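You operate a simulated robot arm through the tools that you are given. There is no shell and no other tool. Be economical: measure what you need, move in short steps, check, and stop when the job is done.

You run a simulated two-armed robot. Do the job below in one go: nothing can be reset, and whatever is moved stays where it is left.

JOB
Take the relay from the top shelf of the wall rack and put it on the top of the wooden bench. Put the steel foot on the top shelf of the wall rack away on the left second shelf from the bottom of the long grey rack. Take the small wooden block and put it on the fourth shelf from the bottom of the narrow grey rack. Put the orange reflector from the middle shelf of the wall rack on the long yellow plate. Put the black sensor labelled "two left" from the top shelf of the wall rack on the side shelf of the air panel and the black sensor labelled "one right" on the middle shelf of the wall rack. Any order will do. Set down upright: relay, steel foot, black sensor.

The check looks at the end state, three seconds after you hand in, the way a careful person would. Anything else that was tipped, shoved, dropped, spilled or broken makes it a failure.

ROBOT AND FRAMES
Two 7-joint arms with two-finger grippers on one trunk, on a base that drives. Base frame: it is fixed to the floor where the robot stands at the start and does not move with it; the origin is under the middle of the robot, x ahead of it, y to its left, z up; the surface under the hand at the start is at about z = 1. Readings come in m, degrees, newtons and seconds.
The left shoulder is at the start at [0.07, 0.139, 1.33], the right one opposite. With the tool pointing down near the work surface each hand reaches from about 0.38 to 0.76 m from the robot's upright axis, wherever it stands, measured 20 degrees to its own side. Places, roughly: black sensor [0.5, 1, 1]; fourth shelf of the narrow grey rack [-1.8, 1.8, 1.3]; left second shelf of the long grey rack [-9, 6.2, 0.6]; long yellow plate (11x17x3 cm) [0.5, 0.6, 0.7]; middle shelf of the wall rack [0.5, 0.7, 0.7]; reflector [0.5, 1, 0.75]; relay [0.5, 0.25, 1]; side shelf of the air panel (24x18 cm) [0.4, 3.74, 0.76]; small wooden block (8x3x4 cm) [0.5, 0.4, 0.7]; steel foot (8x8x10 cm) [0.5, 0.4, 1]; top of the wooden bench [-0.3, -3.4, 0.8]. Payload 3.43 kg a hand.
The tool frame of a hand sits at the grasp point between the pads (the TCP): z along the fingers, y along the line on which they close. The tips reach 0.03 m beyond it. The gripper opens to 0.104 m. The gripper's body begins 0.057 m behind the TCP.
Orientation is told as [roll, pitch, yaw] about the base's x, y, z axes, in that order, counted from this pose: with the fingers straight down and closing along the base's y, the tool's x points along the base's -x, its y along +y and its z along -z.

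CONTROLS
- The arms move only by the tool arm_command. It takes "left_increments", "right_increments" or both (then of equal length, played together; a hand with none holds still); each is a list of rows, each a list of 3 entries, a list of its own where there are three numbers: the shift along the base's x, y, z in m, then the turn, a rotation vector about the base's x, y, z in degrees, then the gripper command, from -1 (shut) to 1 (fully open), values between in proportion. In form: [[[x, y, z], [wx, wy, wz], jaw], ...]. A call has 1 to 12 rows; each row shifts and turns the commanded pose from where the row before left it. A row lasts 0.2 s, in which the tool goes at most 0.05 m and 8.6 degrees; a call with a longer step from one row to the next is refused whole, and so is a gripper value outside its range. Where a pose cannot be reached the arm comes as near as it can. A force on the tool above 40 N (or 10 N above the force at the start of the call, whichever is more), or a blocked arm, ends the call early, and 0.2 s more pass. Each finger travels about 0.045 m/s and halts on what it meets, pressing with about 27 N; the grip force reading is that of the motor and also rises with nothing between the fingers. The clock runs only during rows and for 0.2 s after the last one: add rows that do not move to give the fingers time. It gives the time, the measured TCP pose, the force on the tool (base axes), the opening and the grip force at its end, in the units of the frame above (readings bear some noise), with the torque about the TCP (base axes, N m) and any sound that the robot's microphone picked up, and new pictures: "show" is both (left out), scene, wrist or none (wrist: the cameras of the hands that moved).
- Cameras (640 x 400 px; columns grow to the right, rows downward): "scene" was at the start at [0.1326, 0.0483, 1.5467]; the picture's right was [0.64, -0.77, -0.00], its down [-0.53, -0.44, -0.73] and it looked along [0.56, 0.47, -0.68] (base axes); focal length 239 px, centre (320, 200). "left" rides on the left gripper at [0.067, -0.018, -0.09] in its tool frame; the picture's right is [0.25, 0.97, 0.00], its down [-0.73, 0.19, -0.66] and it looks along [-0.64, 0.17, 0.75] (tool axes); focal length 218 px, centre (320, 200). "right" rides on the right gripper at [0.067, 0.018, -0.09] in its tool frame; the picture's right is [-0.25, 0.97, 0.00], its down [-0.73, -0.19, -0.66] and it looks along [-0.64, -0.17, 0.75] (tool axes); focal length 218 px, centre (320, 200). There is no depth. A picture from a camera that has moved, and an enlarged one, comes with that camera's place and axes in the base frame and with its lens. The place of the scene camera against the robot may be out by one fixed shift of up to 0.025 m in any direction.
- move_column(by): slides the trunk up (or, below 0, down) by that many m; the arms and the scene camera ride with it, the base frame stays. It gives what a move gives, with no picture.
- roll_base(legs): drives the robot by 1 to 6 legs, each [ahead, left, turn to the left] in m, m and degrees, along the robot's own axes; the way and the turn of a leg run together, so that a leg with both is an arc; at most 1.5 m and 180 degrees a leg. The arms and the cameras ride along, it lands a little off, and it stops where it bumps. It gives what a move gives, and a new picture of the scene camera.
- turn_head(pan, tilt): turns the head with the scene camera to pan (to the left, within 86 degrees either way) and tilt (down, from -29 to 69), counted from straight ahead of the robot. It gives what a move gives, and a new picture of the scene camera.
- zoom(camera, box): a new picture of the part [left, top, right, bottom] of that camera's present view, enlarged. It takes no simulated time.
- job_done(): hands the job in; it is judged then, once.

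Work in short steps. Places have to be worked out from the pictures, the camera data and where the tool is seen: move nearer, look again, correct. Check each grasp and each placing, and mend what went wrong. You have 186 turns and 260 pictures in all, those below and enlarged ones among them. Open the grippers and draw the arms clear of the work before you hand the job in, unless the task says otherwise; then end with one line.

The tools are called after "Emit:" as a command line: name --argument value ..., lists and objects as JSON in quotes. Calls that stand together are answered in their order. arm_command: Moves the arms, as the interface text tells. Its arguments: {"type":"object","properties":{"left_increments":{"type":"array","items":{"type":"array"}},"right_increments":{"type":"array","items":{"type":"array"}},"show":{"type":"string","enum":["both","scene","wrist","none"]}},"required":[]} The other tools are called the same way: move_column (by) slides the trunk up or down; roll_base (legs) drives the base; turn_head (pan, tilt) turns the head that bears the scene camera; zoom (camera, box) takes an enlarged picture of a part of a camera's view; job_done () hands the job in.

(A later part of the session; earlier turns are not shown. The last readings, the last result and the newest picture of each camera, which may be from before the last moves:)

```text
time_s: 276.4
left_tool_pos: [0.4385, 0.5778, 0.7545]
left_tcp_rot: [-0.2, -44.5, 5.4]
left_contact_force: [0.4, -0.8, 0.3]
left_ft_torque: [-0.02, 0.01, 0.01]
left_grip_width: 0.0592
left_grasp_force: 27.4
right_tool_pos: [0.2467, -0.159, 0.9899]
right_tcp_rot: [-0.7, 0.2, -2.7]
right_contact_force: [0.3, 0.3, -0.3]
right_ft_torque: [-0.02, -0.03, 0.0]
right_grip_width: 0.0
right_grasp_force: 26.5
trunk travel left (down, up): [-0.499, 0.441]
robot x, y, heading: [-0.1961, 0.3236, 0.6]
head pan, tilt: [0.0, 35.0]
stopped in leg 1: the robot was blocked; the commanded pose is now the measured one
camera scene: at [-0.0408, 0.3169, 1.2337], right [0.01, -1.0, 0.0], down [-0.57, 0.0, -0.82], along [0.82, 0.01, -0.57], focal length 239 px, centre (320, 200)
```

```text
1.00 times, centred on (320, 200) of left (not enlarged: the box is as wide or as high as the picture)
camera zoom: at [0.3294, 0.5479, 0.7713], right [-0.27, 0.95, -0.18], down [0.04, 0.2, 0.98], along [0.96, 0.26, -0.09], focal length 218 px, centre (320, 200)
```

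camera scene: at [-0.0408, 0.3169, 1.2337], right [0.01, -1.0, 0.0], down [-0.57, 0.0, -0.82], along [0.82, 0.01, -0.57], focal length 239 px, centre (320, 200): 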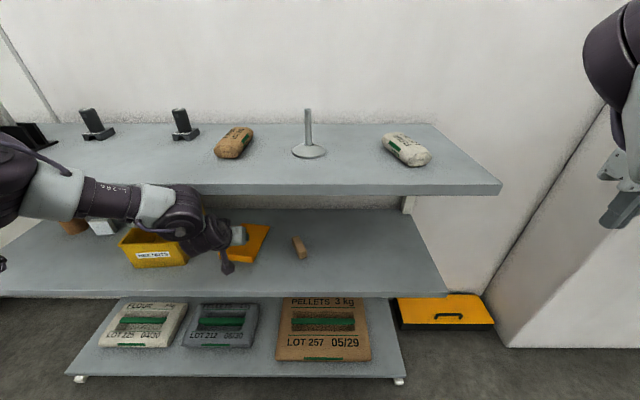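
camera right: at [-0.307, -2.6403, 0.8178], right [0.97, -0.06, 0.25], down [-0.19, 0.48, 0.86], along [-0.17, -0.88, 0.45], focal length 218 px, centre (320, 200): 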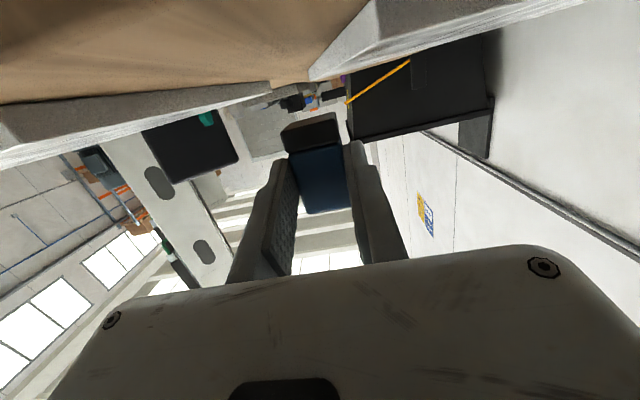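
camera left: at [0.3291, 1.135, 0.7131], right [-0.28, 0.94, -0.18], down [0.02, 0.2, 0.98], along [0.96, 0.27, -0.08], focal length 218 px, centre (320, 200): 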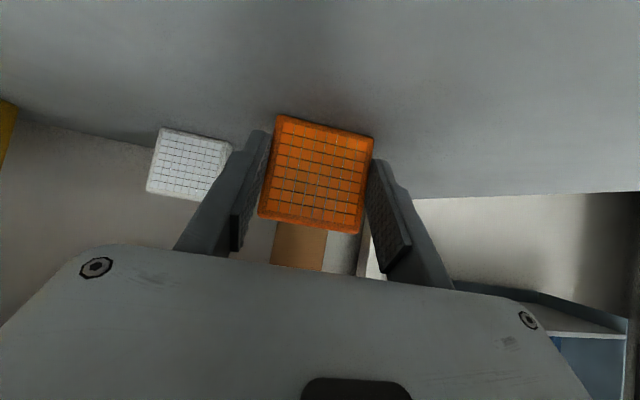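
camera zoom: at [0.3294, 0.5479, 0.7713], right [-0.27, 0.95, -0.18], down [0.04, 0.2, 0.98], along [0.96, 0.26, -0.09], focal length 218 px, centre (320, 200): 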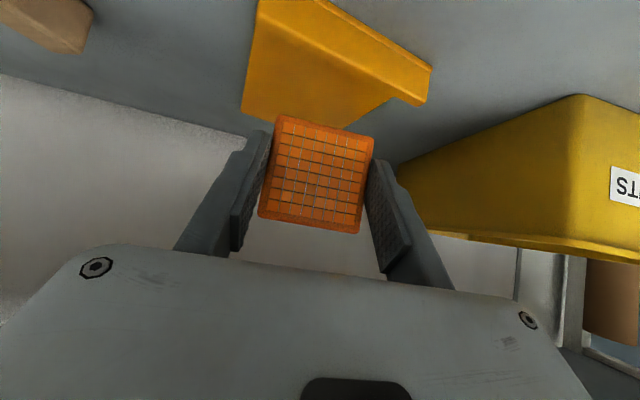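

Something on the left arm touched the top shelf edge. I back off 6 cm and extend the arm instead.

Emit:
roll_base --legs '[[-0.06, 0, 0]]'

Emit:
arm_command --left_increments '[[[0.02, 0, -0.005], [0, 0, 0], -1], [[0.02, 0, -0.005], [0, 0, 0], -1], [[0.02, 0, 0], [0, 0, 0], -1], [[0.02, 0, 0], [0, 0, 0], -1], [[0.01, 0, 0], [0, 0, 0], -1]]' --show "scene"

```text
time_s: 277.3
left_tool_pos: [0.3833, 0.5776, 0.7518]
left_tcp_rot: [0.0, -44.3, 5.6]
left_contact_force: [-0.4, 0.3, -0.5]
left_ft_torque: [0.0, 0.02, 0.01]
left_grip_width: 0.0591
left_grasp_force: 26.3
right_tool_pos: [0.191, -0.1595, 0.9875]
right_tcp_rot: [-0.7, 0.4, -2.7]
right_contact_force: [1.0, 0.0, -0.1]
right_ft_torque: [0.01, 0.0, 0.01]
right_grip_width: 0.0
right_grasp_force: 27.0
trunk travel left (down, up): [-0.499, 0.441]
robot x, y, heading: [-0.2493, 0.3207, 0.2]
head pan, tilt: [0.0, 35.0]
camera scene: at [-0.0947, 0.3174, 1.233], right [0.01, -1.0, 0.0], down [-0.57, 0.0, -0.82], along [0.82, 0.0, -0.57], focal length 239 px, centre (320, 200)
```

scene: 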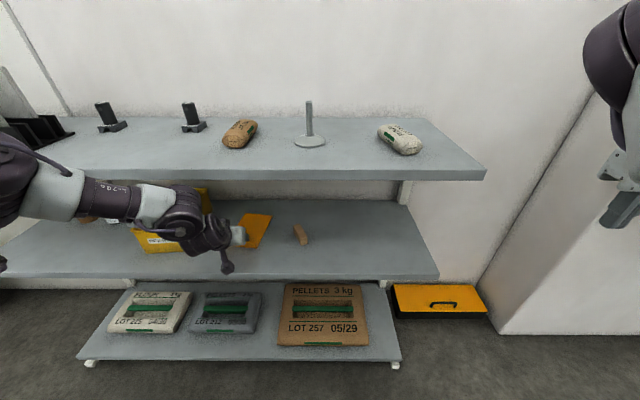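

```text
time_s: 278.5
left_tool_pos: [0.4392, 0.6099, 0.7762]
left_tcp_rot: [-0.1, -44.2, 5.4]
left_contact_force: [-0.2, 1.0, -0.8]
left_ft_torque: [0.01, 0.04, -0.02]
left_grip_width: 0.059
left_grasp_force: 27.6
left hand out of reach, approached as far as the arm can: row 1, 2, 3, 4, 5
right_tool_pos: [0.1915, -0.1584, 0.9873]
right_tcp_rot: [-0.7, 0.5, -2.8]
right_contact_force: [-0.4, 0.2, 0.7]
right_ft_torque: [0.0, 0.02, -0.02]
right_grip_width: 0.0001
right_grasp_force: 26.8
trunk travel left (down, up): [-0.499, 0.441]
robot x, y, heading: [-0.2519, 0.3237, 0.2]
head pan, tilt: [0.0, 35.0]
camera scene: at [-0.0936, 0.3173, 1.2329], right [0.01, -1.0, 0.0], down [-0.57, 0.0, -0.82], along [0.82, 0.0, -0.57], focal length 239 px, centre (320, 200)
```

scene: 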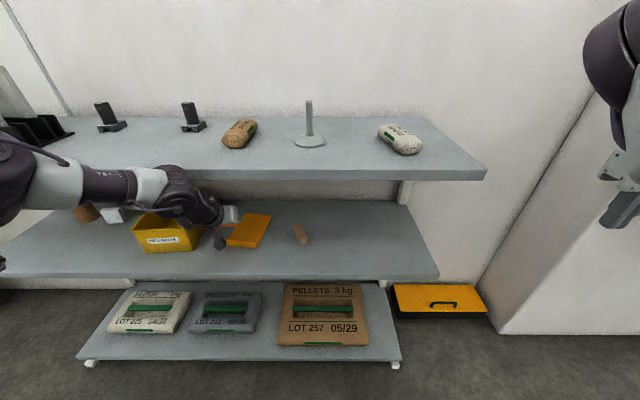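

I shift the base 3.5 cm right and 3.6 cm ahead to bring the reflector over the plate.

Emit:
roll_base --legs '[[0.036, -0.033, 0]]'

Emit:
zoom --camera "left" --box '[0, 0, 640, 400]'

```text
time_s: 279.4
left_tool_pos: [0.4484, 0.6014, 0.777]
left_tcp_rot: [0.0, -44.1, 6.4]
left_contact_force: [0.6, -0.2, -0.7]
left_ft_torque: [0.01, -0.01, -0.03]
left_grip_width: 0.0592
left_grasp_force: 26.8
right_tool_pos: [0.213, -0.1739, 0.9891]
right_tcp_rot: [-0.6, 0.3, -2.2]
right_contact_force: [-0.2, 0.2, 0.2]
right_ft_torque: [0.01, -0.03, -0.01]
right_grip_width: 0.0
right_grasp_force: 26.6
trunk travel left (down, up): [-0.499, 0.441]
robot x, y, heading: [-0.2294, 0.3018, 0.6]
head pan, tilt: [0.0, 35.0]
stopped in leg 1: the robot was blocked; the commanded pose is now the measured one
camera scene: at [-0.0798, 0.2973, 1.2338], right [0.02, -1.0, 0.0], down [-0.57, -0.01, -0.82], along [0.82, 0.01, -0.57], focal length 239 px, centre (320, 200)
```

scene: 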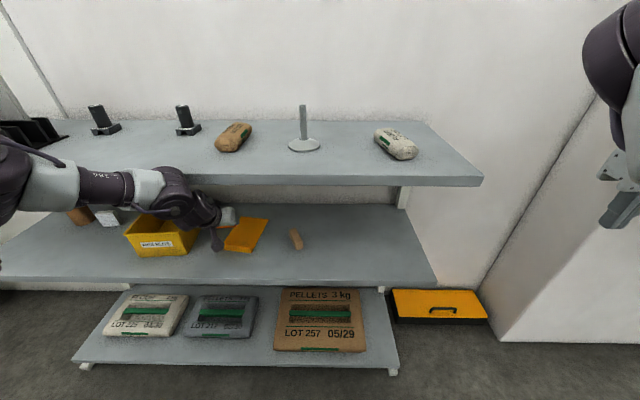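

```text
1.00 times, centred on (320, 200) of left (not enlarged: the box is as wide or as high as the picture)
camera zoom: at [0.3406, 0.5708, 0.7937], right [-0.29, 0.94, -0.18], down [0.04, 0.2, 0.98], along [0.96, 0.27, -0.1], focal length 218 px, centre (320, 200)
```

zoom: 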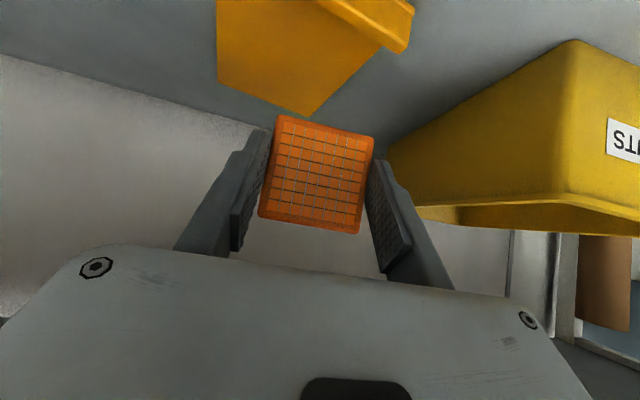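

The wrist is too high under the top shelf edge. I back off 4 cm, lower the trunk 4.5 cm and advance again.

Emit:
roll_base --legs '[[-0.04, 0, -0.5]]'

Emit:
move_column --by -0.045

Emit:
roll_base --legs '[[0.064, -0.022, 0]]'

Emit:
zoom --camera "left" --box '[0, 0, 640, 400]'

```text
time_s: 280.3
left_tool_pos: [0.4185, 0.594, 0.7715]
left_tcp_rot: [0.0, -43.5, 5.7]
left_contact_force: [0.2, -0.1, -0.1]
left_ft_torque: [0.0, 0.02, 0.03]
left_grip_width: 0.0591
left_grasp_force: 27.1
right_tool_pos: [0.1748, -0.179, 0.9874]
right_tcp_rot: [-0.8, 0.6, -2.7]
right_contact_force: [-0.9, 0.3, 0.8]
right_ft_torque: [0.0, 0.0, 0.01]
right_grip_width: 0.0
right_grasp_force: 26.8
trunk travel left (down, up): [-0.499, 0.441]
robot x, y, heading: [-0.269, 0.2971, 0.3]
head pan, tilt: [0.0, 35.0]
camera scene: at [-0.1101, 0.296, 1.2326], right [0.01, -1.0, 0.0], down [-0.57, 0.0, -0.82], along [0.82, 0.0, -0.57], focal length 239 px, centre (320, 200)
```

scene: 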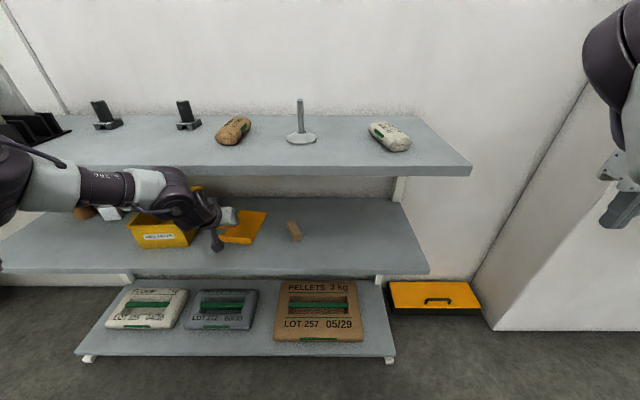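

```text
time_s: 281.2
left_tool_pos: [0.4185, 0.5941, 0.7263]
left_tcp_rot: [0.0, -43.7, 5.6]
left_contact_force: [-0.6, 1.1, -0.6]
left_ft_torque: [-0.01, 0.03, 0.02]
left_grip_width: 0.059
left_grasp_force: 27.0
right_tool_pos: [0.1749, -0.1798, 0.9427]
right_tcp_rot: [-0.7, 0.6, -2.8]
right_contact_force: [0.7, -0.3, 0.8]
right_ft_torque: [0.0, -0.03, -0.01]
right_grip_width: 0.0001
right_grasp_force: 26.7
trunk travel left (down, up): [-0.454, 0.486]
robot x, y, heading: [-0.2714, 0.2986, 0.1]
head pan, tilt: [0.0, 35.0]
```

```text
time_s: 282.3
left_tool_pos: [0.4648, 0.5807, 0.7102]
left_tcp_rot: [0.8, -41.8, 5.5]
left_contact_force: [-0.5, 0.2, -0.3]
left_ft_torque: [-0.05, 0.03, 0.01]
left_grip_width: 0.0591
left_grasp_force: 26.8
right_tool_pos: [0.2374, -0.1979, 0.9425]
right_tcp_rot: [-0.7, 0.5, -2.4]
right_contact_force: [0.7, 0.6, -0.7]
right_ft_torque: [0.05, 0.03, -0.01]
right_grip_width: 0.0
right_grasp_force: 26.9
trunk travel left (down, up): [-0.454, 0.486]
robot x, y, heading: [-0.2067, 0.2782, 0.6]
head pan, tilt: [0.0, 35.0]
stopped in leg 1: the robot was blocked; the commanded pose is now the measured one
camera scene: at [-0.0511, 0.2762, 1.1883], right [0.01, -1.0, 0.0], down [-0.57, -0.01, -0.82], along [0.82, 0.01, -0.57], focal length 239 px, centre (320, 200)
```

scene: 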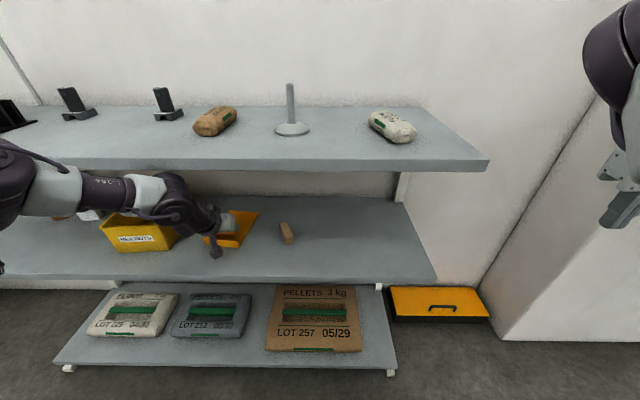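

```text
1.00 times, centred on (320, 200) of left (not enlarged: the box is as wide or as high as the picture)
camera zoom: at [0.3574, 0.55, 0.731], right [-0.29, 0.94, -0.16], down [0.09, 0.19, 0.98], along [0.95, 0.27, -0.14], focal length 218 px, centre (320, 200)
```

zoom: 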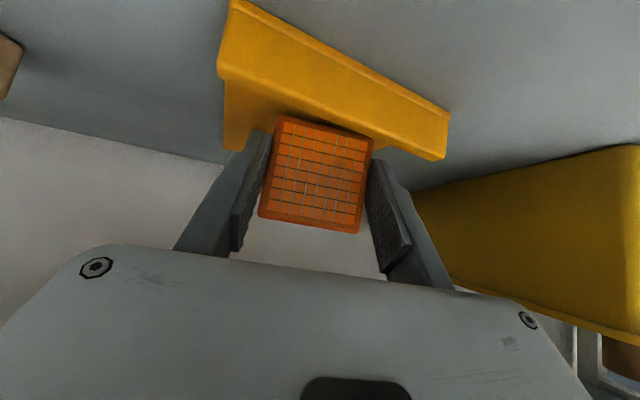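

The reflector is now behind the lip, ≈1 cm above the plate floor. I lower the trunk 9 mm.

Emit:
move_column --by -0.007

Emit:
move_column --by -0.004

Emit:
zoom --camera "left" --box '[180, 0, 500, 200]'

```text
time_s: 282.9
left_tool_pos: [0.4672, 0.5778, 0.7053]
left_tcp_rot: [0.6, -42.1, 5.5]
left_contact_force: [1.4, -0.7, 4.1]
left_ft_torque: [-0.18, -0.2, 0.02]
left_grip_width: 0.0589
left_grasp_force: 26.9
right_tool_pos: [0.2373, -0.199, 0.9368]
right_tcp_rot: [-0.7, 0.5, -2.4]
right_contact_force: [-0.5, -0.2, 0.8]
right_ft_torque: [0.0, 0.0, 0.0]
right_grip_width: 0.0001
right_grasp_force: 27.2
trunk travel left (down, up): [-0.447, 0.493]
robot x, y, heading: [-0.2104, 0.283, 0.6]
head pan, tilt: [0.0, 35.0]
```

```text
time_s: 283.4
left_tool_pos: [0.467, 0.5796, 0.7051]
left_tcp_rot: [0.5, -42.5, 5.6]
left_contact_force: [1.9, 1.1, 20.4]
left_ft_torque: [-0.4, -0.68, 0.06]
left_grip_width: 0.059
left_grasp_force: 27.1
right_tool_pos: [0.2363, -0.1991, 0.9326]
right_tcp_rot: [-0.7, 0.4, -2.4]
right_contact_force: [-0.1, 0.0, 0.6]
right_ft_torque: [0.02, 0.0, 0.02]
right_grip_width: 0.0
right_grasp_force: 27.2
trunk travel left (down, up): [-0.443, 0.497]
robot x, y, heading: [-0.2093, 0.2758, 0.8]
head pan, tilt: [0.0, 35.0]
```

```text
2.00 times, centred on (340, 100) of left
camera zoom: at [0.3586, 0.548, 0.7245], right [-0.29, 0.94, -0.16], down [0.07, 0.19, 0.98], along [0.95, 0.27, -0.13], focal length 436 px, centre (280, 400)
```

zoom: 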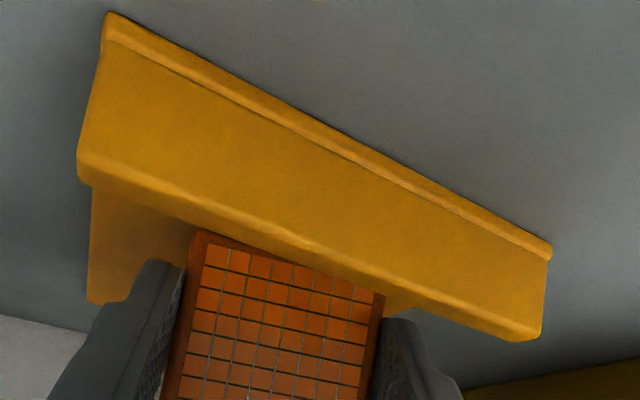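

It rests on the plate behind the lip. I release gently.

Emit:
arm_command --left_increments '[[[0, 0, 0], [0, 0, 0], 0.2], [[0, 0, 0], [0, 0, 0], 0.3], [[0, 0, 0], [0, 0, 0], 0.5], [[0, 0, 0], [0, 0, 0], 0.6], [[0, 0, 0], [0, 0, 0], 0.6]]' --show "wrist"

```text
time_s: 284.6
left_tool_pos: [0.4663, 0.5797, 0.6995]
left_tcp_rot: [0.7, -41.9, 5.5]
left_contact_force: [0.0, 0.1, -0.3]
left_ft_torque: [-0.01, 0.02, -0.02]
left_grip_width: 0.0833
left_grasp_force: 0.1
right_tool_pos: [0.2381, -0.1977, 0.9317]
right_tcp_rot: [-0.7, 0.5, -2.4]
right_contact_force: [0.2, -0.9, -0.3]
right_ft_torque: [0.0, -0.03, 0.0]
right_grip_width: 0.0001
right_grasp_force: 27.0
trunk travel left (down, up): [-0.443, 0.497]
robot x, y, heading: [-0.2107, 0.2771, 0.8]
head pan, tilt: [0.0, 35.0]
camera left: at [0.3583, 0.5489, 0.7205], right [-0.29, 0.94, -0.16], down [0.08, 0.19, 0.98], along [0.95, 0.27, -0.13], focal length 218 px, centre (320, 200)
```

left: 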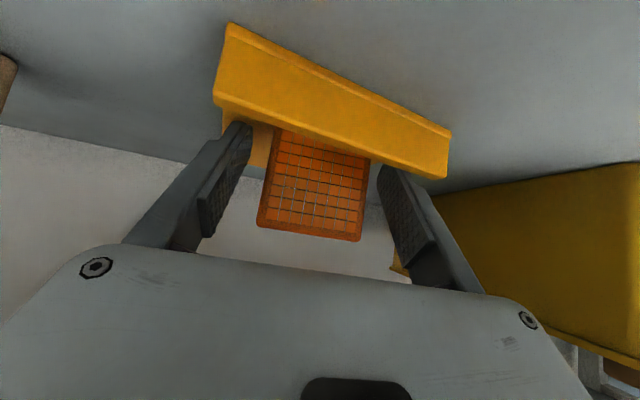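

It stands on the plate. I withdraw along the finger direction (back and up) to clear the lip.

Emit:
arm_command --left_increments '[[[-0.01, 0, 0.01], [0, 0, 0], 0.7], [[-0.012, 0, 0.012], [0, 0, 0], 0.7], [[-0.012, 0, 0.012], [0, 0, 0], 0.7], [[-0.015, 0, 0.01], [0, 0, 0], 0.7]]' --show "wrist"

```text
time_s: 285.6
left_tool_pos: [0.4168, 0.5794, 0.7443]
left_tcp_rot: [0.7, -41.9, 5.6]
left_contact_force: [0.6, -0.2, -0.7]
left_ft_torque: [-0.01, -0.02, 0.04]
left_grip_width: 0.0882
left_grasp_force: 0.1
right_tool_pos: [0.2379, -0.1982, 0.9322]
right_tcp_rot: [-0.7, 0.5, -2.4]
right_contact_force: [0.1, 0.6, 0.9]
right_ft_torque: [0.01, -0.03, 0.0]
right_grip_width: 0.0
right_grasp_force: 27.0
trunk travel left (down, up): [-0.443, 0.497]
robot x, y, heading: [-0.207, 0.2796, 0.9]
head pan, tilt: [0.0, 35.0]
camera left: at [0.3092, 0.549, 0.7656], right [-0.29, 0.94, -0.16], down [0.08, 0.19, 0.98], along [0.95, 0.27, -0.13], focal length 218 px, centre (320, 200)
```

left: 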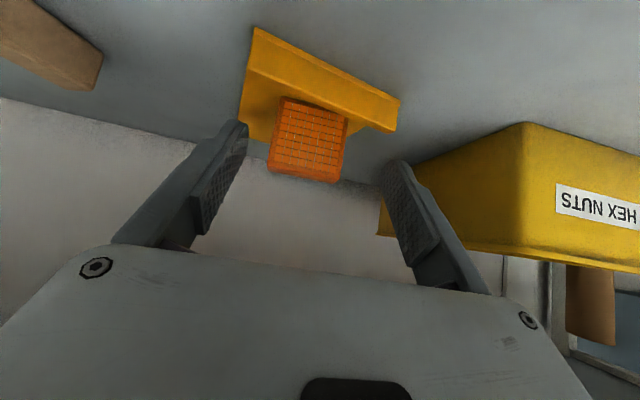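

Reflector done. Next the "one right" sensor: I back off, raise the trunk 0.33, shift left and approach it with the tilted left hand.

Emit:
roll_base --legs '[[-0.25, 0, -0.8]]'

Emit:
move_column --by 0.34

Emit:
roll_base --legs '[[0.28, 0.105, 0]]'

Emit:
zoom --camera "left" --box '[0, 0, 640, 400]'

```text
time_s: 287.4
left_tool_pos: [0.172, 0.568, 0.7449]
left_tcp_rot: [0.7, -42.0, 4.7]
left_contact_force: [-0.3, 0.2, -0.5]
left_ft_torque: [0.01, -0.01, 0.0]
left_grip_width: 0.0883
left_grasp_force: 0.0
right_tool_pos: [-0.02, -0.2055, 0.9325]
right_tcp_rot: [-0.7, 0.5, -3.2]
right_contact_force: [-0.6, 0.0, -0.5]
right_ft_torque: [-0.02, -0.03, 0.01]
right_grip_width: 0.0003
right_grasp_force: 26.8
trunk travel left (down, up): [-0.443, 0.497]
robot x, y, heading: [-0.4583, 0.2771, -0.1]
head pan, tilt: [0.0, 35.0]
camera scene: at [-0.3013, 0.2724, 1.177], right [0.0, -1.0, 0.0], down [-0.57, 0.0, -0.82], along [0.82, 0.0, -0.57], focal length 239 px, centre (320, 200)
```

scene: 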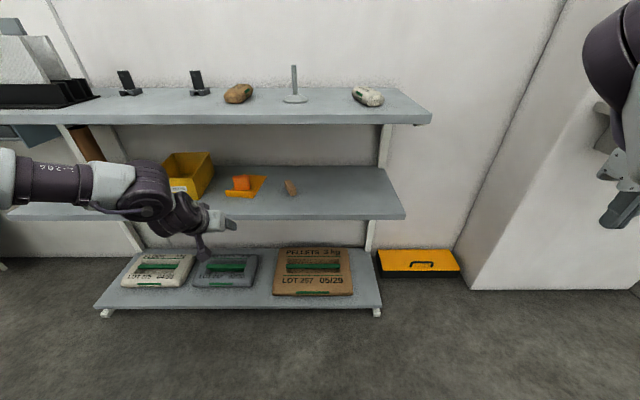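

```text
time_s: 290.7
left_tool_pos: [0.1728, 0.569, 1.0842]
left_tcp_rot: [0.7, -42.0, 4.6]
left_contact_force: [0.6, -0.3, 0.8]
left_ft_torque: [0.0, 0.02, 0.0]
left_grip_width: 0.0886
left_grasp_force: 0.1
right_tool_pos: [-0.0185, -0.2067, 1.2715]
right_tcp_rot: [-0.7, 0.5, -3.2]
right_contact_force: [0.0, 0.1, -0.7]
right_ft_torque: [-0.02, 0.01, 0.0]
right_grip_width: 0.0
right_grasp_force: 27.0
trunk travel left (down, up): [-0.783, 0.157]
robot x, y, heading: [-0.46, 0.2788, -0.1]
head pan, tilt: [0.0, 35.0]
```

```text
time_s: 292.8
left_tool_pos: [0.4519, 0.6736, 1.0861]
left_tcp_rot: [0.8, -42.0, 4.6]
left_contact_force: [0.0, 0.1, 0.6]
left_ft_torque: [-0.04, 0.03, 0.02]
left_grip_width: 0.0884
left_grasp_force: 0.1
right_tool_pos: [0.2615, -0.1016, 1.2722]
right_tcp_rot: [-0.7, 0.3, -3.3]
right_contact_force: [0.3, 0.0, -0.9]
right_ft_torque: [0.0, -0.03, 0.01]
right_grip_width: 0.0001
right_grasp_force: 26.7
trunk travel left (down, up): [-0.783, 0.157]
robot x, y, heading: [-0.177, 0.3826, -0.2]
head pan, tilt: [0.0, 35.0]
camera scene: at [-0.0213, 0.3766, 1.5172], right [0.0, -1.0, 0.0], down [-0.57, 0.0, -0.82], along [0.82, 0.0, -0.57], focal length 239 px, centre (320, 200)
```

scene: 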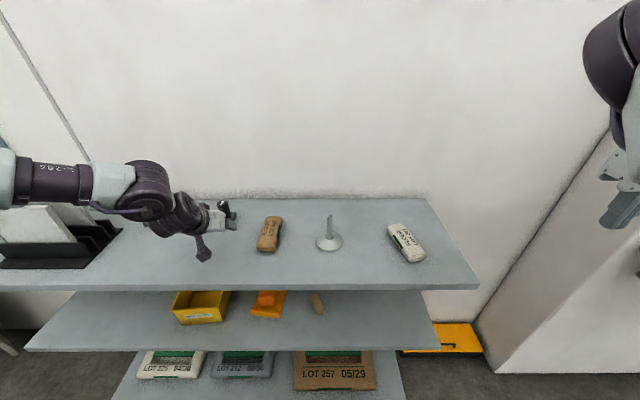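

```text
1.00 times, centred on (320, 200) of left (not enlarged: the box is as wide or as high as the picture)
camera zoom: at [0.3438, 0.6449, 1.1063], right [-0.27, 0.95, -0.16], down [0.09, 0.19, 0.98], along [0.96, 0.25, -0.13], focal length 218 px, centre (320, 200)
```

zoom: 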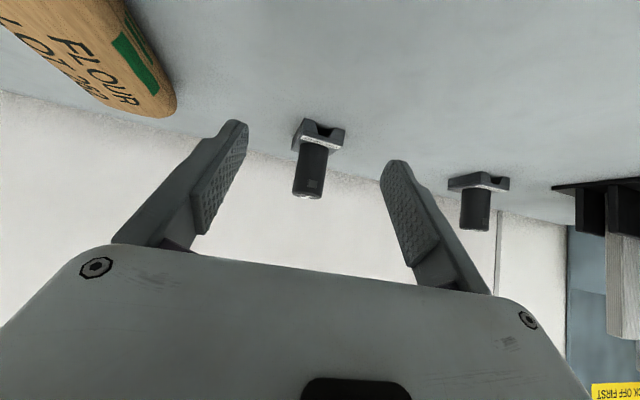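

"One right" sensor ≈[0.577, 0.686]. I lower 2 cm and advance so the pads straddle it.

Emit:
move_column --by -0.022

Emit:
roll_base --legs '[[0.118, 0.013, 0]]'

Emit:
zoom --camera "left" --box '[0, 0, 640, 400]'

```text
time_s: 293.5
left_tool_pos: [0.4542, 0.6745, 1.0627]
left_tcp_rot: [0.8, -41.9, 4.6]
left_contact_force: [0.0, 0.1, -0.6]
left_ft_torque: [-0.02, 0.0, 0.01]
left_grip_width: 0.0885
left_grasp_force: 0.0
right_tool_pos: [0.2636, -0.1011, 1.2492]
right_tcp_rot: [-0.8, 0.5, -3.3]
right_contact_force: [-0.4, -0.4, -0.1]
right_ft_torque: [-0.02, 0.01, 0.0]
right_grip_width: 0.0
right_grasp_force: 27.1
trunk travel left (down, up): [-0.761, 0.179]
robot x, y, heading: [-0.1788, 0.3816, -0.1]
head pan, tilt: [0.0, 35.0]
```

```text
time_s: 294.7
left_tool_pos: [0.5699, 0.686, 1.0643]
left_tcp_rot: [0.7, -42.0, 4.6]
left_contact_force: [0.1, 0.0, 0.6]
left_ft_torque: [-0.03, 0.03, -0.01]
left_grip_width: 0.0885
left_grasp_force: 0.1
right_tool_pos: [0.377, -0.0881, 1.2518]
right_tcp_rot: [-0.6, 0.4, -3.2]
right_contact_force: [-0.8, -0.4, 0.6]
right_ft_torque: [0.0, -0.02, 0.03]
right_grip_width: 0.0001
right_grasp_force: 26.5
trunk travel left (down, up): [-0.761, 0.179]
robot x, y, heading: [-0.0582, 0.3941, -0.2]
head pan, tilt: [0.0, 35.0]
camera scene: at [0.0956, 0.3898, 1.4952], right [0.0, -1.0, 0.0], down [-0.57, 0.0, -0.82], along [0.82, 0.0, -0.57], focal length 239 px, centre (320, 200)
```

scene: 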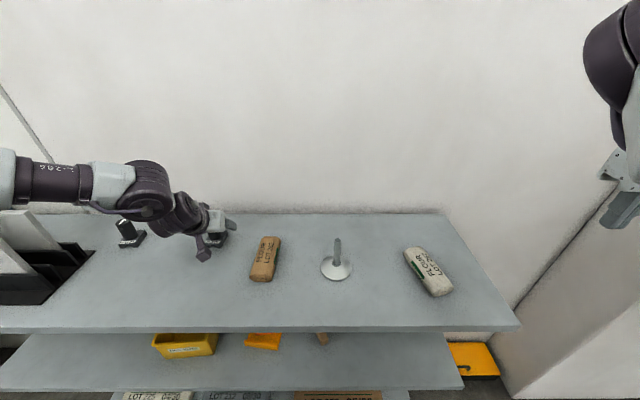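

```text
1.00 times, centred on (320, 200) of left (not enlarged: the box is as wide or as high as the picture)
camera zoom: at [0.461, 0.6575, 1.0844], right [-0.27, 0.95, -0.16], down [0.09, 0.19, 0.98], along [0.96, 0.25, -0.13], focal length 218 px, centre (320, 200)
```

zoom: 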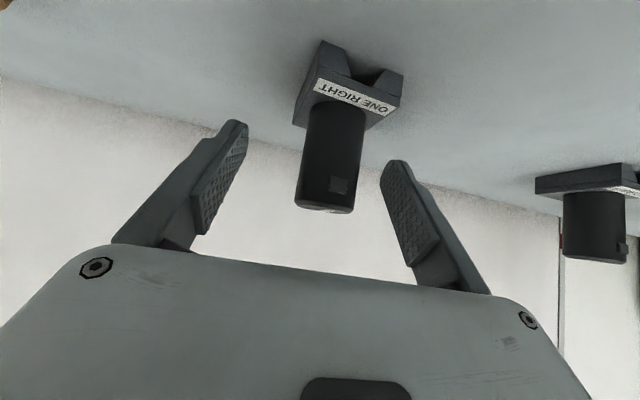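

The sensor is centred; I close and lift with the trunk.

Emit:
arm_command --left_increments '[[[0, 0, 0], [0, 0, 0], 0.3], [[0, 0, 0], [0, 0, 0], 0], [[0, 0, 0], [0, 0, 0], -0.2], [[0, 0, 0], [0, 0, 0], -1], [[0, 0, 0], [0, 0, 0], -1], [[0, 0, 0], [0, 0, 0], -1], [[0, 0, 0], [0, 0, 0], -1]]' --show "none"

Emit:
move_column --by 0.06

Emit:
zoom --camera "left" --box '[0, 0, 640, 400]'

```text
time_s: 296.3
left_tool_pos: [0.5711, 0.6859, 1.0626]
left_tcp_rot: [0.6, -41.9, 4.6]
left_contact_force: [0.0, -0.5, 0.4]
left_ft_torque: [0.02, 0.03, -0.02]
left_grip_width: 0.0328
left_grasp_force: 27.1
right_tool_pos: [0.3793, -0.0884, 1.2503]
right_tcp_rot: [-0.8, 0.5, -3.4]
right_contact_force: [-0.7, -0.3, 0.4]
right_ft_torque: [0.0, 0.01, 0.01]
right_grip_width: 0.0
right_grasp_force: 27.3
trunk travel left (down, up): [-0.761, 0.179]
robot x, y, heading: [-0.0572, 0.3931, -0.2]
head pan, tilt: [0.0, 35.0]
```

```text
time_s: 297.3
left_tool_pos: [0.5709, 0.686, 1.1223]
left_tcp_rot: [0.7, -42.0, 4.6]
left_contact_force: [-0.2, -0.6, -0.9]
left_ft_torque: [-0.01, 0.03, 0.01]
left_grip_width: 0.0326
left_grasp_force: 26.4
right_tool_pos: [0.3793, -0.0885, 1.3103]
right_tcp_rot: [-0.7, 0.5, -3.2]
right_contact_force: [-0.2, -0.2, -0.6]
right_ft_torque: [-0.06, 0.0, -0.04]
right_grip_width: 0.0
right_grasp_force: 27.2
trunk travel left (down, up): [-0.821, 0.119]
robot x, y, heading: [-0.0601, 0.3969, -0.2]
head pan, tilt: [0.0, 35.0]
```

```text
1.00 times, centred on (320, 200) of left (not enlarged: the box is as wide or as high as the picture)
camera zoom: at [0.4631, 0.6578, 1.143], right [-0.27, 0.95, -0.16], down [0.09, 0.19, 0.98], along [0.96, 0.25, -0.13], focal length 218 px, centre (320, 200)
```

zoom: 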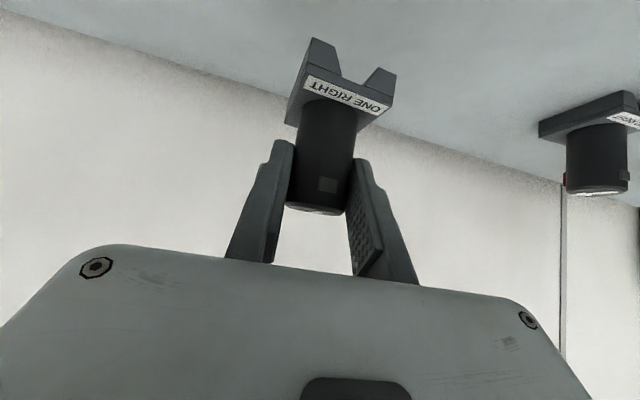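

Held. I back out, slide left 0.29 m, lower in front of the rack and then advance onto the middle shelf at ≈[0.42, 0.975].

Emit:
roll_base --legs '[[-0.4, 0, 0], [0, 0.29, 0]]'

Emit:
move_column --by -0.38

Emit:
roll_base --legs '[[0.15, 0, 0]]'

Emit:
zoom --camera "left" --box '[0, 0, 640, 400]'

```text
time_s: 301.4
left_tool_pos: [0.1751, 0.9733, 1.1234]
left_tcp_rot: [0.9, -42.0, 4.4]
left_contact_force: [-0.9, 0.7, -1.0]
left_ft_torque: [0.01, 0.03, 0.01]
left_grip_width: 0.0328
left_grasp_force: 27.2
right_tool_pos: [-0.0174, 0.1989, 1.3089]
right_tcp_rot: [-0.6, 0.5, -3.4]
right_contact_force: [-0.1, 0.1, -0.5]
right_ft_torque: [0.05, 0.04, 0.0]
right_grip_width: 0.0
right_grasp_force: 27.0
trunk travel left (down, up): [-0.821, 0.119]
robot x, y, heading: [-0.4512, 0.6831, 0.2]
head pan, tilt: [0.0, 35.0]
camera scene: at [-0.2986, 0.6766, 1.5549], right [0.0, -1.0, 0.0], down [-0.57, 0.0, -0.82], along [0.82, 0.0, -0.57], focal length 239 px, centre (320, 200)
```

scene: 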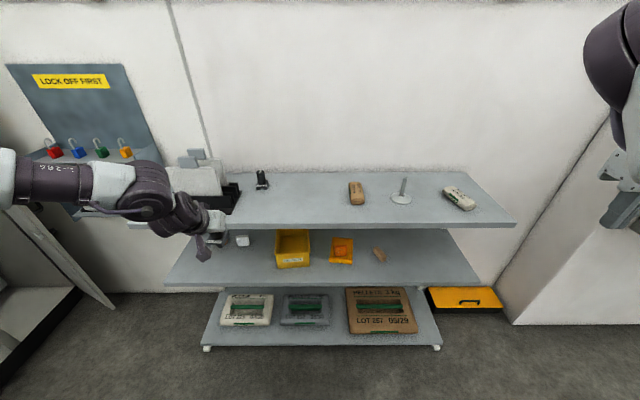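

```text
time_s: 305.0
left_tool_pos: [0.1738, 0.9757, 0.7425]
left_tcp_rot: [0.7, -41.9, 4.6]
left_contact_force: [1.0, 0.6, -0.3]
left_ft_torque: [0.01, 0.02, 0.01]
left_grip_width: 0.0327
left_grasp_force: 27.3
right_tool_pos: [-0.0174, 0.2008, 0.9299]
right_tcp_rot: [-0.7, 0.4, -3.3]
right_contact_force: [-0.2, -0.1, -0.2]
right_ft_torque: [-0.01, 0.0, -0.01]
right_grip_width: 0.0001
right_grasp_force: 27.4
trunk travel left (down, up): [-0.441, 0.499]
robot x, y, heading: [-0.4566, 0.6873, 0.0]
head pan, tilt: [0.0, 35.0]
```

```text
time_s: 306.4
left_tool_pos: [0.3249, 0.9762, 0.7422]
left_tcp_rot: [0.8, -41.9, 4.9]
left_contact_force: [0.1, -0.6, -1.4]
left_ft_torque: [-0.02, 0.01, -0.02]
left_grip_width: 0.0327
left_grasp_force: 26.7
right_tool_pos: [0.1357, 0.2016, 0.9291]
right_tcp_rot: [-0.8, 0.5, -3.2]
right_contact_force: [0.7, -0.7, -0.4]
right_ft_torque: [0.0, 0.02, -0.01]
right_grip_width: 0.0
right_grasp_force: 27.7
trunk travel left (down, up): [-0.441, 0.499]
robot x, y, heading: [-0.3013, 0.6847, -0.1]
head pan, tilt: [0.0, 35.0]
camera scene: at [-0.1474, 0.6795, 1.1748], right [0.0, -1.0, 0.0], down [-0.57, 0.0, -0.82], along [0.82, 0.0, -0.57], focal length 239 px, centre (320, 200)
```

scene: 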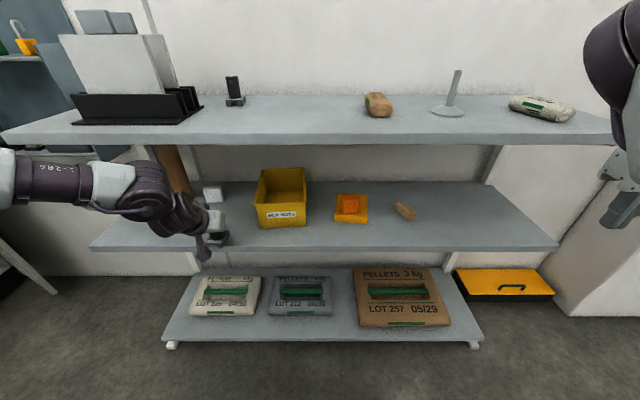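

```text
1.00 times, centred on (320, 200) of left (not enlarged: the box is as wide or as high as the picture)
camera zoom: at [0.216, 0.9482, 0.7629], right [-0.28, 0.95, -0.16], down [0.09, 0.19, 0.98], along [0.96, 0.26, -0.14], focal length 218 px, centre (320, 200)
```

zoom: 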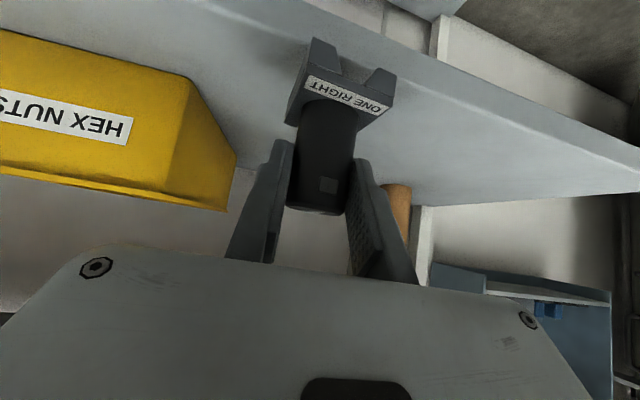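

Clear between bin and white reflector. I advance 9 cm and lower.

Emit:
roll_base --legs '[[0.09, 0, 0]]'

Emit:
move_column --by -0.013

Emit:
move_column --by -0.003

```text
time_s: 307.5
left_tool_pos: [0.4148, 0.9777, 0.7412]
left_tcp_rot: [0.7, -41.9, 4.7]
left_contact_force: [0.1, 0.2, -0.7]
left_ft_torque: [-0.02, 0.03, -0.01]
left_grip_width: 0.0325
left_grasp_force: 26.6
right_tool_pos: [0.2256, 0.2015, 0.929]
right_tcp_rot: [-0.6, 0.6, -3.2]
right_contact_force: [0.2, -0.6, 0.5]
right_ft_torque: [0.01, 0.0, 0.0]
right_grip_width: 0.0
right_grasp_force: 26.9
trunk travel left (down, up): [-0.441, 0.499]
robot x, y, heading: [-0.2132, 0.6862, 0.1]
head pan, tilt: [0.0, 35.0]
camera scene: at [-0.0573, 0.6796, 1.1748], right [0.0, -1.0, 0.0], down [-0.57, 0.0, -0.82], along [0.82, 0.0, -0.57], focal length 239 px, centre (320, 200)
```

scene: 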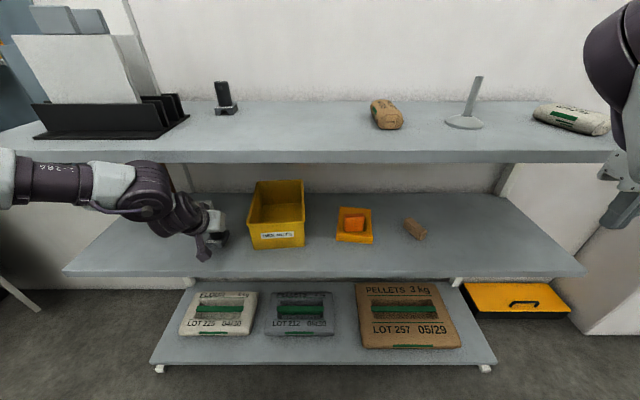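

```text
time_s: 308.1
left_tool_pos: [0.4137, 0.9781, 0.7293]
left_tcp_rot: [0.8, -42.0, 4.8]
left_contact_force: [-0.3, 0.1, -0.9]
left_ft_torque: [0.01, -0.02, 0.01]
left_grip_width: 0.0328
left_grasp_force: 27.5
right_tool_pos: [0.2241, 0.2026, 0.9158]
right_tcp_rot: [-0.7, 0.5, -3.0]
right_contact_force: [0.7, 0.4, 0.1]
right_ft_torque: [-0.02, -0.03, 0.0]
right_grip_width: 0.0
right_grasp_force: 26.7
trunk travel left (down, up): [-0.428, 0.512]
robot x, y, heading: [-0.2189, 0.6848, -0.3]
head pan, tilt: [0.0, 35.0]
```

```text
time_s: 308.6
left_tool_pos: [0.4135, 0.9774, 0.7274]
left_tcp_rot: [0.7, -42.1, 4.9]
left_contact_force: [0.2, 0.3, -0.2]
left_ft_torque: [0.04, -0.03, -0.01]
left_grip_width: 0.0329
left_grasp_force: 27.2
right_tool_pos: [0.2239, 0.202, 0.9136]
right_tcp_rot: [-0.6, 0.4, -3.0]
right_contact_force: [0.0, 1.0, 0.0]
right_ft_torque: [-0.02, 0.0, -0.02]
right_grip_width: 0.0
right_grasp_force: 27.4
trunk travel left (down, up): [-0.425, 0.515]
robot x, y, heading: [-0.2129, 0.6839, 0.1]
head pan, tilt: [0.0, 35.0]
```

Emit:
move_column --by -0.004

Emit:
move_column --by -0.003

```text
time_s: 309.2
left_tool_pos: [0.4134, 0.9767, 0.7219]
left_tcp_rot: [0.8, -42.0, 4.8]
left_contact_force: [0.2, 0.8, -1.3]
left_ft_torque: [0.01, 0.04, 0.02]
left_grip_width: 0.0329
left_grasp_force: 27.1
right_tool_pos: [0.2246, 0.2026, 0.9092]
right_tcp_rot: [-0.7, 0.5, -3.0]
right_contact_force: [1.0, 0.0, -0.3]
right_ft_torque: [0.0, 0.0, -0.01]
right_grip_width: 0.0001
right_grasp_force: 26.8
trunk travel left (down, up): [-0.421, 0.519]
robot x, y, heading: [-0.2207, 0.6858, 0.1]
head pan, tilt: [0.0, 35.0]
```

```text
time_s: 309.7
left_tool_pos: [0.4138, 0.977, 0.722]
left_tcp_rot: [0.7, -42.2, 4.9]
left_contact_force: [-0.2, 1.0, 10.5]
left_ft_torque: [-0.06, 0.23, -0.07]
left_grip_width: 0.0323
left_grasp_force: 26.9
right_tool_pos: [0.2244, 0.2019, 0.9079]
right_tcp_rot: [-0.7, 0.3, -3.1]
right_contact_force: [-0.5, 0.6, -0.1]
right_ft_torque: [0.06, 0.0, -0.03]
right_grip_width: 0.0001
right_grasp_force: 27.1
trunk travel left (down, up): [-0.418, 0.522]
robot x, y, heading: [-0.2144, 0.6829, 0.2]
head pan, tilt: [0.0, 35.0]
```

Contact at last. I open and back straight out.

Emit:
arm_command --left_increments '[[[0, 0, 0], [0, 0, 0], -0.25], [[0, 0, 0], [0, 0, 0], -0.1], [[0, 0, 0], [0, 0, 0], 0.2], [[0, 0, 0], [0, 0, 0], 0.4], [[0, 0, 0], [0, 0, 0], 0.4]]' --show "none"

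Emit:
roll_base --legs '[[-0.2, 0, 0]]'

Emit:
zoom --camera "scene" --box '[180, 150, 436, 310]'

```text
time_s: 310.9
left_tool_pos: [0.4135, 0.9768, 0.7188]
left_tcp_rot: [0.6, -41.9, 4.8]
left_contact_force: [-1.0, 0.1, 0.6]
left_ft_torque: [0.0, -0.03, -0.02]
left_grip_width: 0.0729
left_grasp_force: 0.0
right_tool_pos: [0.2251, 0.202, 0.9068]
right_tcp_rot: [-0.7, 0.5, -3.0]
right_contact_force: [0.3, -0.5, 1.2]
right_ft_torque: [0.0, -0.04, 0.01]
right_grip_width: 0.0
right_grasp_force: 27.2
trunk travel left (down, up): [-0.418, 0.522]
robot x, y, heading: [-0.2185, 0.6896, -0.1]
head pan, tilt: [0.0, 35.0]
```

```text
time_s: 312.5
left_tool_pos: [0.2124, 0.9783, 0.7193]
left_tcp_rot: [0.7, -42.1, 5.0]
left_contact_force: [0.0, -0.6, -0.9]
left_ft_torque: [-0.05, 0.02, 0.01]
left_grip_width: 0.0728
left_grasp_force: 0.0
right_tool_pos: [0.0257, 0.2025, 0.9063]
right_tcp_rot: [-0.7, 0.5, -3.0]
right_contact_force: [-0.9, 0.2, -0.4]
right_ft_torque: [-0.03, -0.02, 0.02]
right_grip_width: 0.0
right_grasp_force: 26.9
trunk travel left (down, up): [-0.418, 0.522]
robot x, y, heading: [-0.4167, 0.6865, 0.5]
head pan, tilt: [0.0, 35.0]
camera scene: at [-0.2594, 0.6795, 1.152], right [0.0, -1.0, 0.0], down [-0.57, 0.0, -0.82], along [0.82, 0.0, -0.57], focal length 239 px, centre (320, 200)
```

scene: 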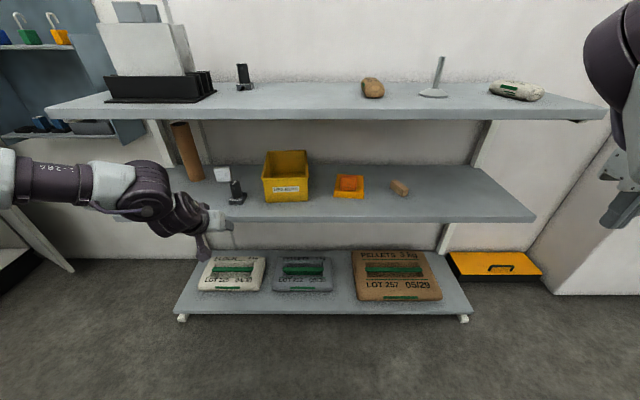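

```text
2.50 times, centred on (308, 230) of scene
camera zoom: at [-0.2594, 0.6795, 1.152], right [0.0, -1.0, 0.0], down [-0.57, 0.0, -0.82], along [0.82, 0.0, -0.57], focal length 597 px, centre (350, 125)
```

zoom: 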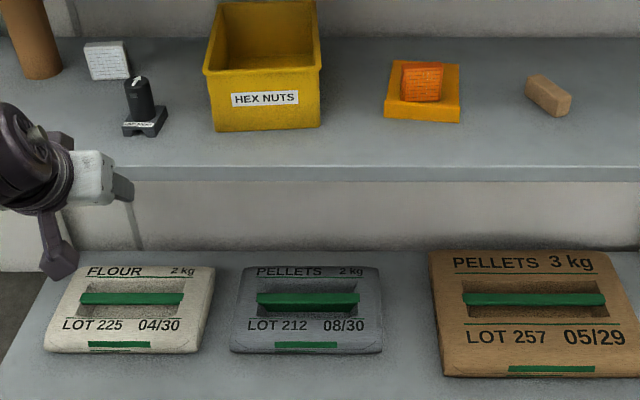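

Sensor "one right" stands on the middle shelf. Next the wooden block at ≈[0.449, 0.423]: I slide right and look with the wrist camera, jaw wide open.

Emit:
roll_base --legs '[[0.1, -0.555, -0.5]]'

Emit:
arm_command --left_increments '[[[0, 0, 0.01], [0, 0, 5], 1], [[0, 0, 0], [0, 0, 5], 1], [[0, 0, 0], [0, 0, 0], 1]]' --show "wrist"

```text
time_s: 315.7
left_tool_pos: [0.3146, 0.4152, 0.7201]
left_tcp_rot: [0.8, -41.8, 4.7]
left_contact_force: [-0.2, -0.8, -0.3]
left_ft_torque: [0.01, 0.0, -0.01]
left_grip_width: 0.0729
left_grasp_force: 0.1
right_tool_pos: [0.1229, -0.3604, 0.9066]
right_tcp_rot: [-0.7, 0.5, -3.2]
right_contact_force: [0.1, -0.1, 0.0]
right_ft_torque: [-0.01, 0.0, -0.01]
right_grip_width: 0.0
right_grasp_force: 27.1
trunk travel left (down, up): [-0.418, 0.522]
robot x, y, heading: [-0.3174, 0.1254, 0.0]
head pan, tilt: [0.0, 35.0]
camera scene: at [-0.158, 0.118, 1.1519], right [0.0, -1.0, 0.0], down [-0.57, 0.0, -0.82], along [0.82, 0.0, -0.57], focal length 239 px, centre (320, 200)
```

scene: 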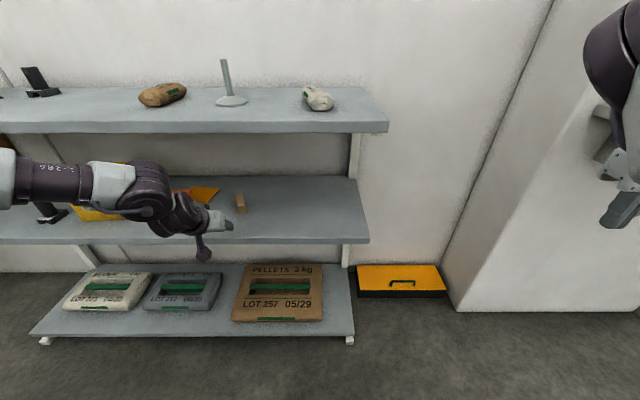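

```text
time_s: 316.5
left_tool_pos: [0.3138, 0.4149, 0.7296]
left_tcp_rot: [0.7, -42.0, 14.8]
left_contact_force: [0.7, -0.3, -0.3]
left_ft_torque: [-0.02, -0.01, -0.03]
left_grip_width: 0.1039
left_grasp_force: 0.2
right_tool_pos: [0.125, -0.3595, 0.907]
right_tcp_rot: [-0.7, 0.5, -3.2]
right_contact_force: [0.2, 0.4, 0.4]
right_ft_torque: [0.01, 0.02, 0.0]
right_grip_width: 0.0
right_grasp_force: 26.9
trunk travel left (down, up): [-0.418, 0.522]
robot x, y, heading: [-0.3168, 0.1197, -0.0]
head pan, tilt: [0.0, 35.0]
camera left: at [0.2122, 0.3688, 0.7504], right [-0.44, 0.89, -0.16], down [0.05, 0.2, 0.98], along [0.9, 0.42, -0.13], focal length 218 px, centre (320, 200)
```

left: 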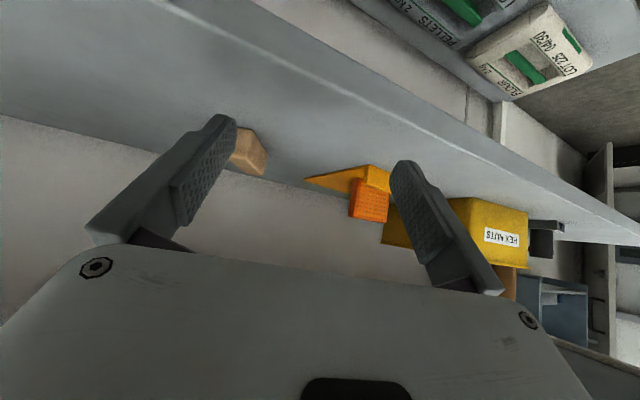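

Block centre refined to ≈[0.457, 0.398]. I lower 2.8 cm and advance onto it.

Emit:
move_column --by -0.028

Emit:
roll_base --legs '[[0.0, -0.017, 0], [0.09, 0, 0]]'

Emit:
zoom --camera "left" --box '[0, 0, 640, 400]'

```text
time_s: 317.3
left_tool_pos: [0.3134, 0.4158, 0.7017]
left_tcp_rot: [0.7, -42.1, 14.7]
left_contact_force: [-0.7, 0.8, -0.6]
left_ft_torque: [0.0, -0.02, 0.03]
left_grip_width: 0.1041
left_grasp_force: 0.0
right_tool_pos: [0.1248, -0.3594, 0.8794]
right_tcp_rot: [-0.7, 0.5, -3.3]
right_contact_force: [0.3, -0.3, 0.8]
right_ft_torque: [0.0, -0.02, -0.01]
right_grip_width: 0.0
right_grasp_force: 26.8
trunk travel left (down, up): [-0.39, 0.55]
robot x, y, heading: [-0.3138, 0.1248, 0.1]
head pan, tilt: [0.0, 35.0]
```

```text
time_s: 318.8
left_tool_pos: [0.4047, 0.399, 0.7006]
left_tcp_rot: [0.7, -42.0, 14.7]
left_contact_force: [0.8, -1.3, -0.7]
left_ft_torque: [0.02, 0.02, 0.01]
left_grip_width: 0.104
left_grasp_force: 0.0
right_tool_pos: [0.2159, -0.3777, 0.8773]
right_tcp_rot: [-0.6, 0.6, -3.2]
right_contact_force: [-0.1, -1.0, -0.4]
right_ft_torque: [0.0, 0.01, 0.02]
right_grip_width: 0.0002
right_grasp_force: 26.9
trunk travel left (down, up): [-0.39, 0.55]
robot x, y, heading: [-0.2274, 0.1065, -0.4]
head pan, tilt: [0.0, 35.0]
camera scene: at [-0.0671, 0.1014, 1.1238], right [0.0, -1.0, 0.0], down [-0.57, 0.0, -0.82], along [0.82, 0.0, -0.57], focal length 239 px, centre (320, 200)
```

scene: 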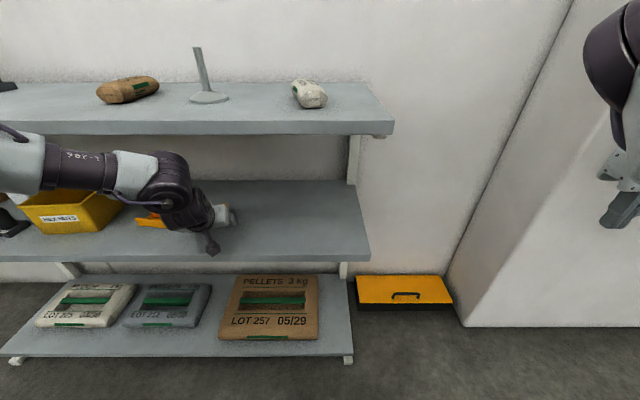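

```text
1.00 times, centred on (320, 200) of left (not enlarged: the box is as wide or as high as the picture)
camera zoom: at [0.303, 0.3515, 0.7218], right [-0.44, 0.89, -0.16], down [0.05, 0.2, 0.98], along [0.9, 0.42, -0.14], focal length 218 px, centre (320, 200)
```

zoom: 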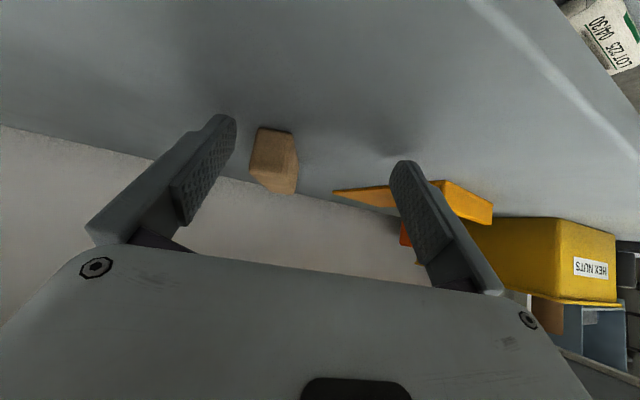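

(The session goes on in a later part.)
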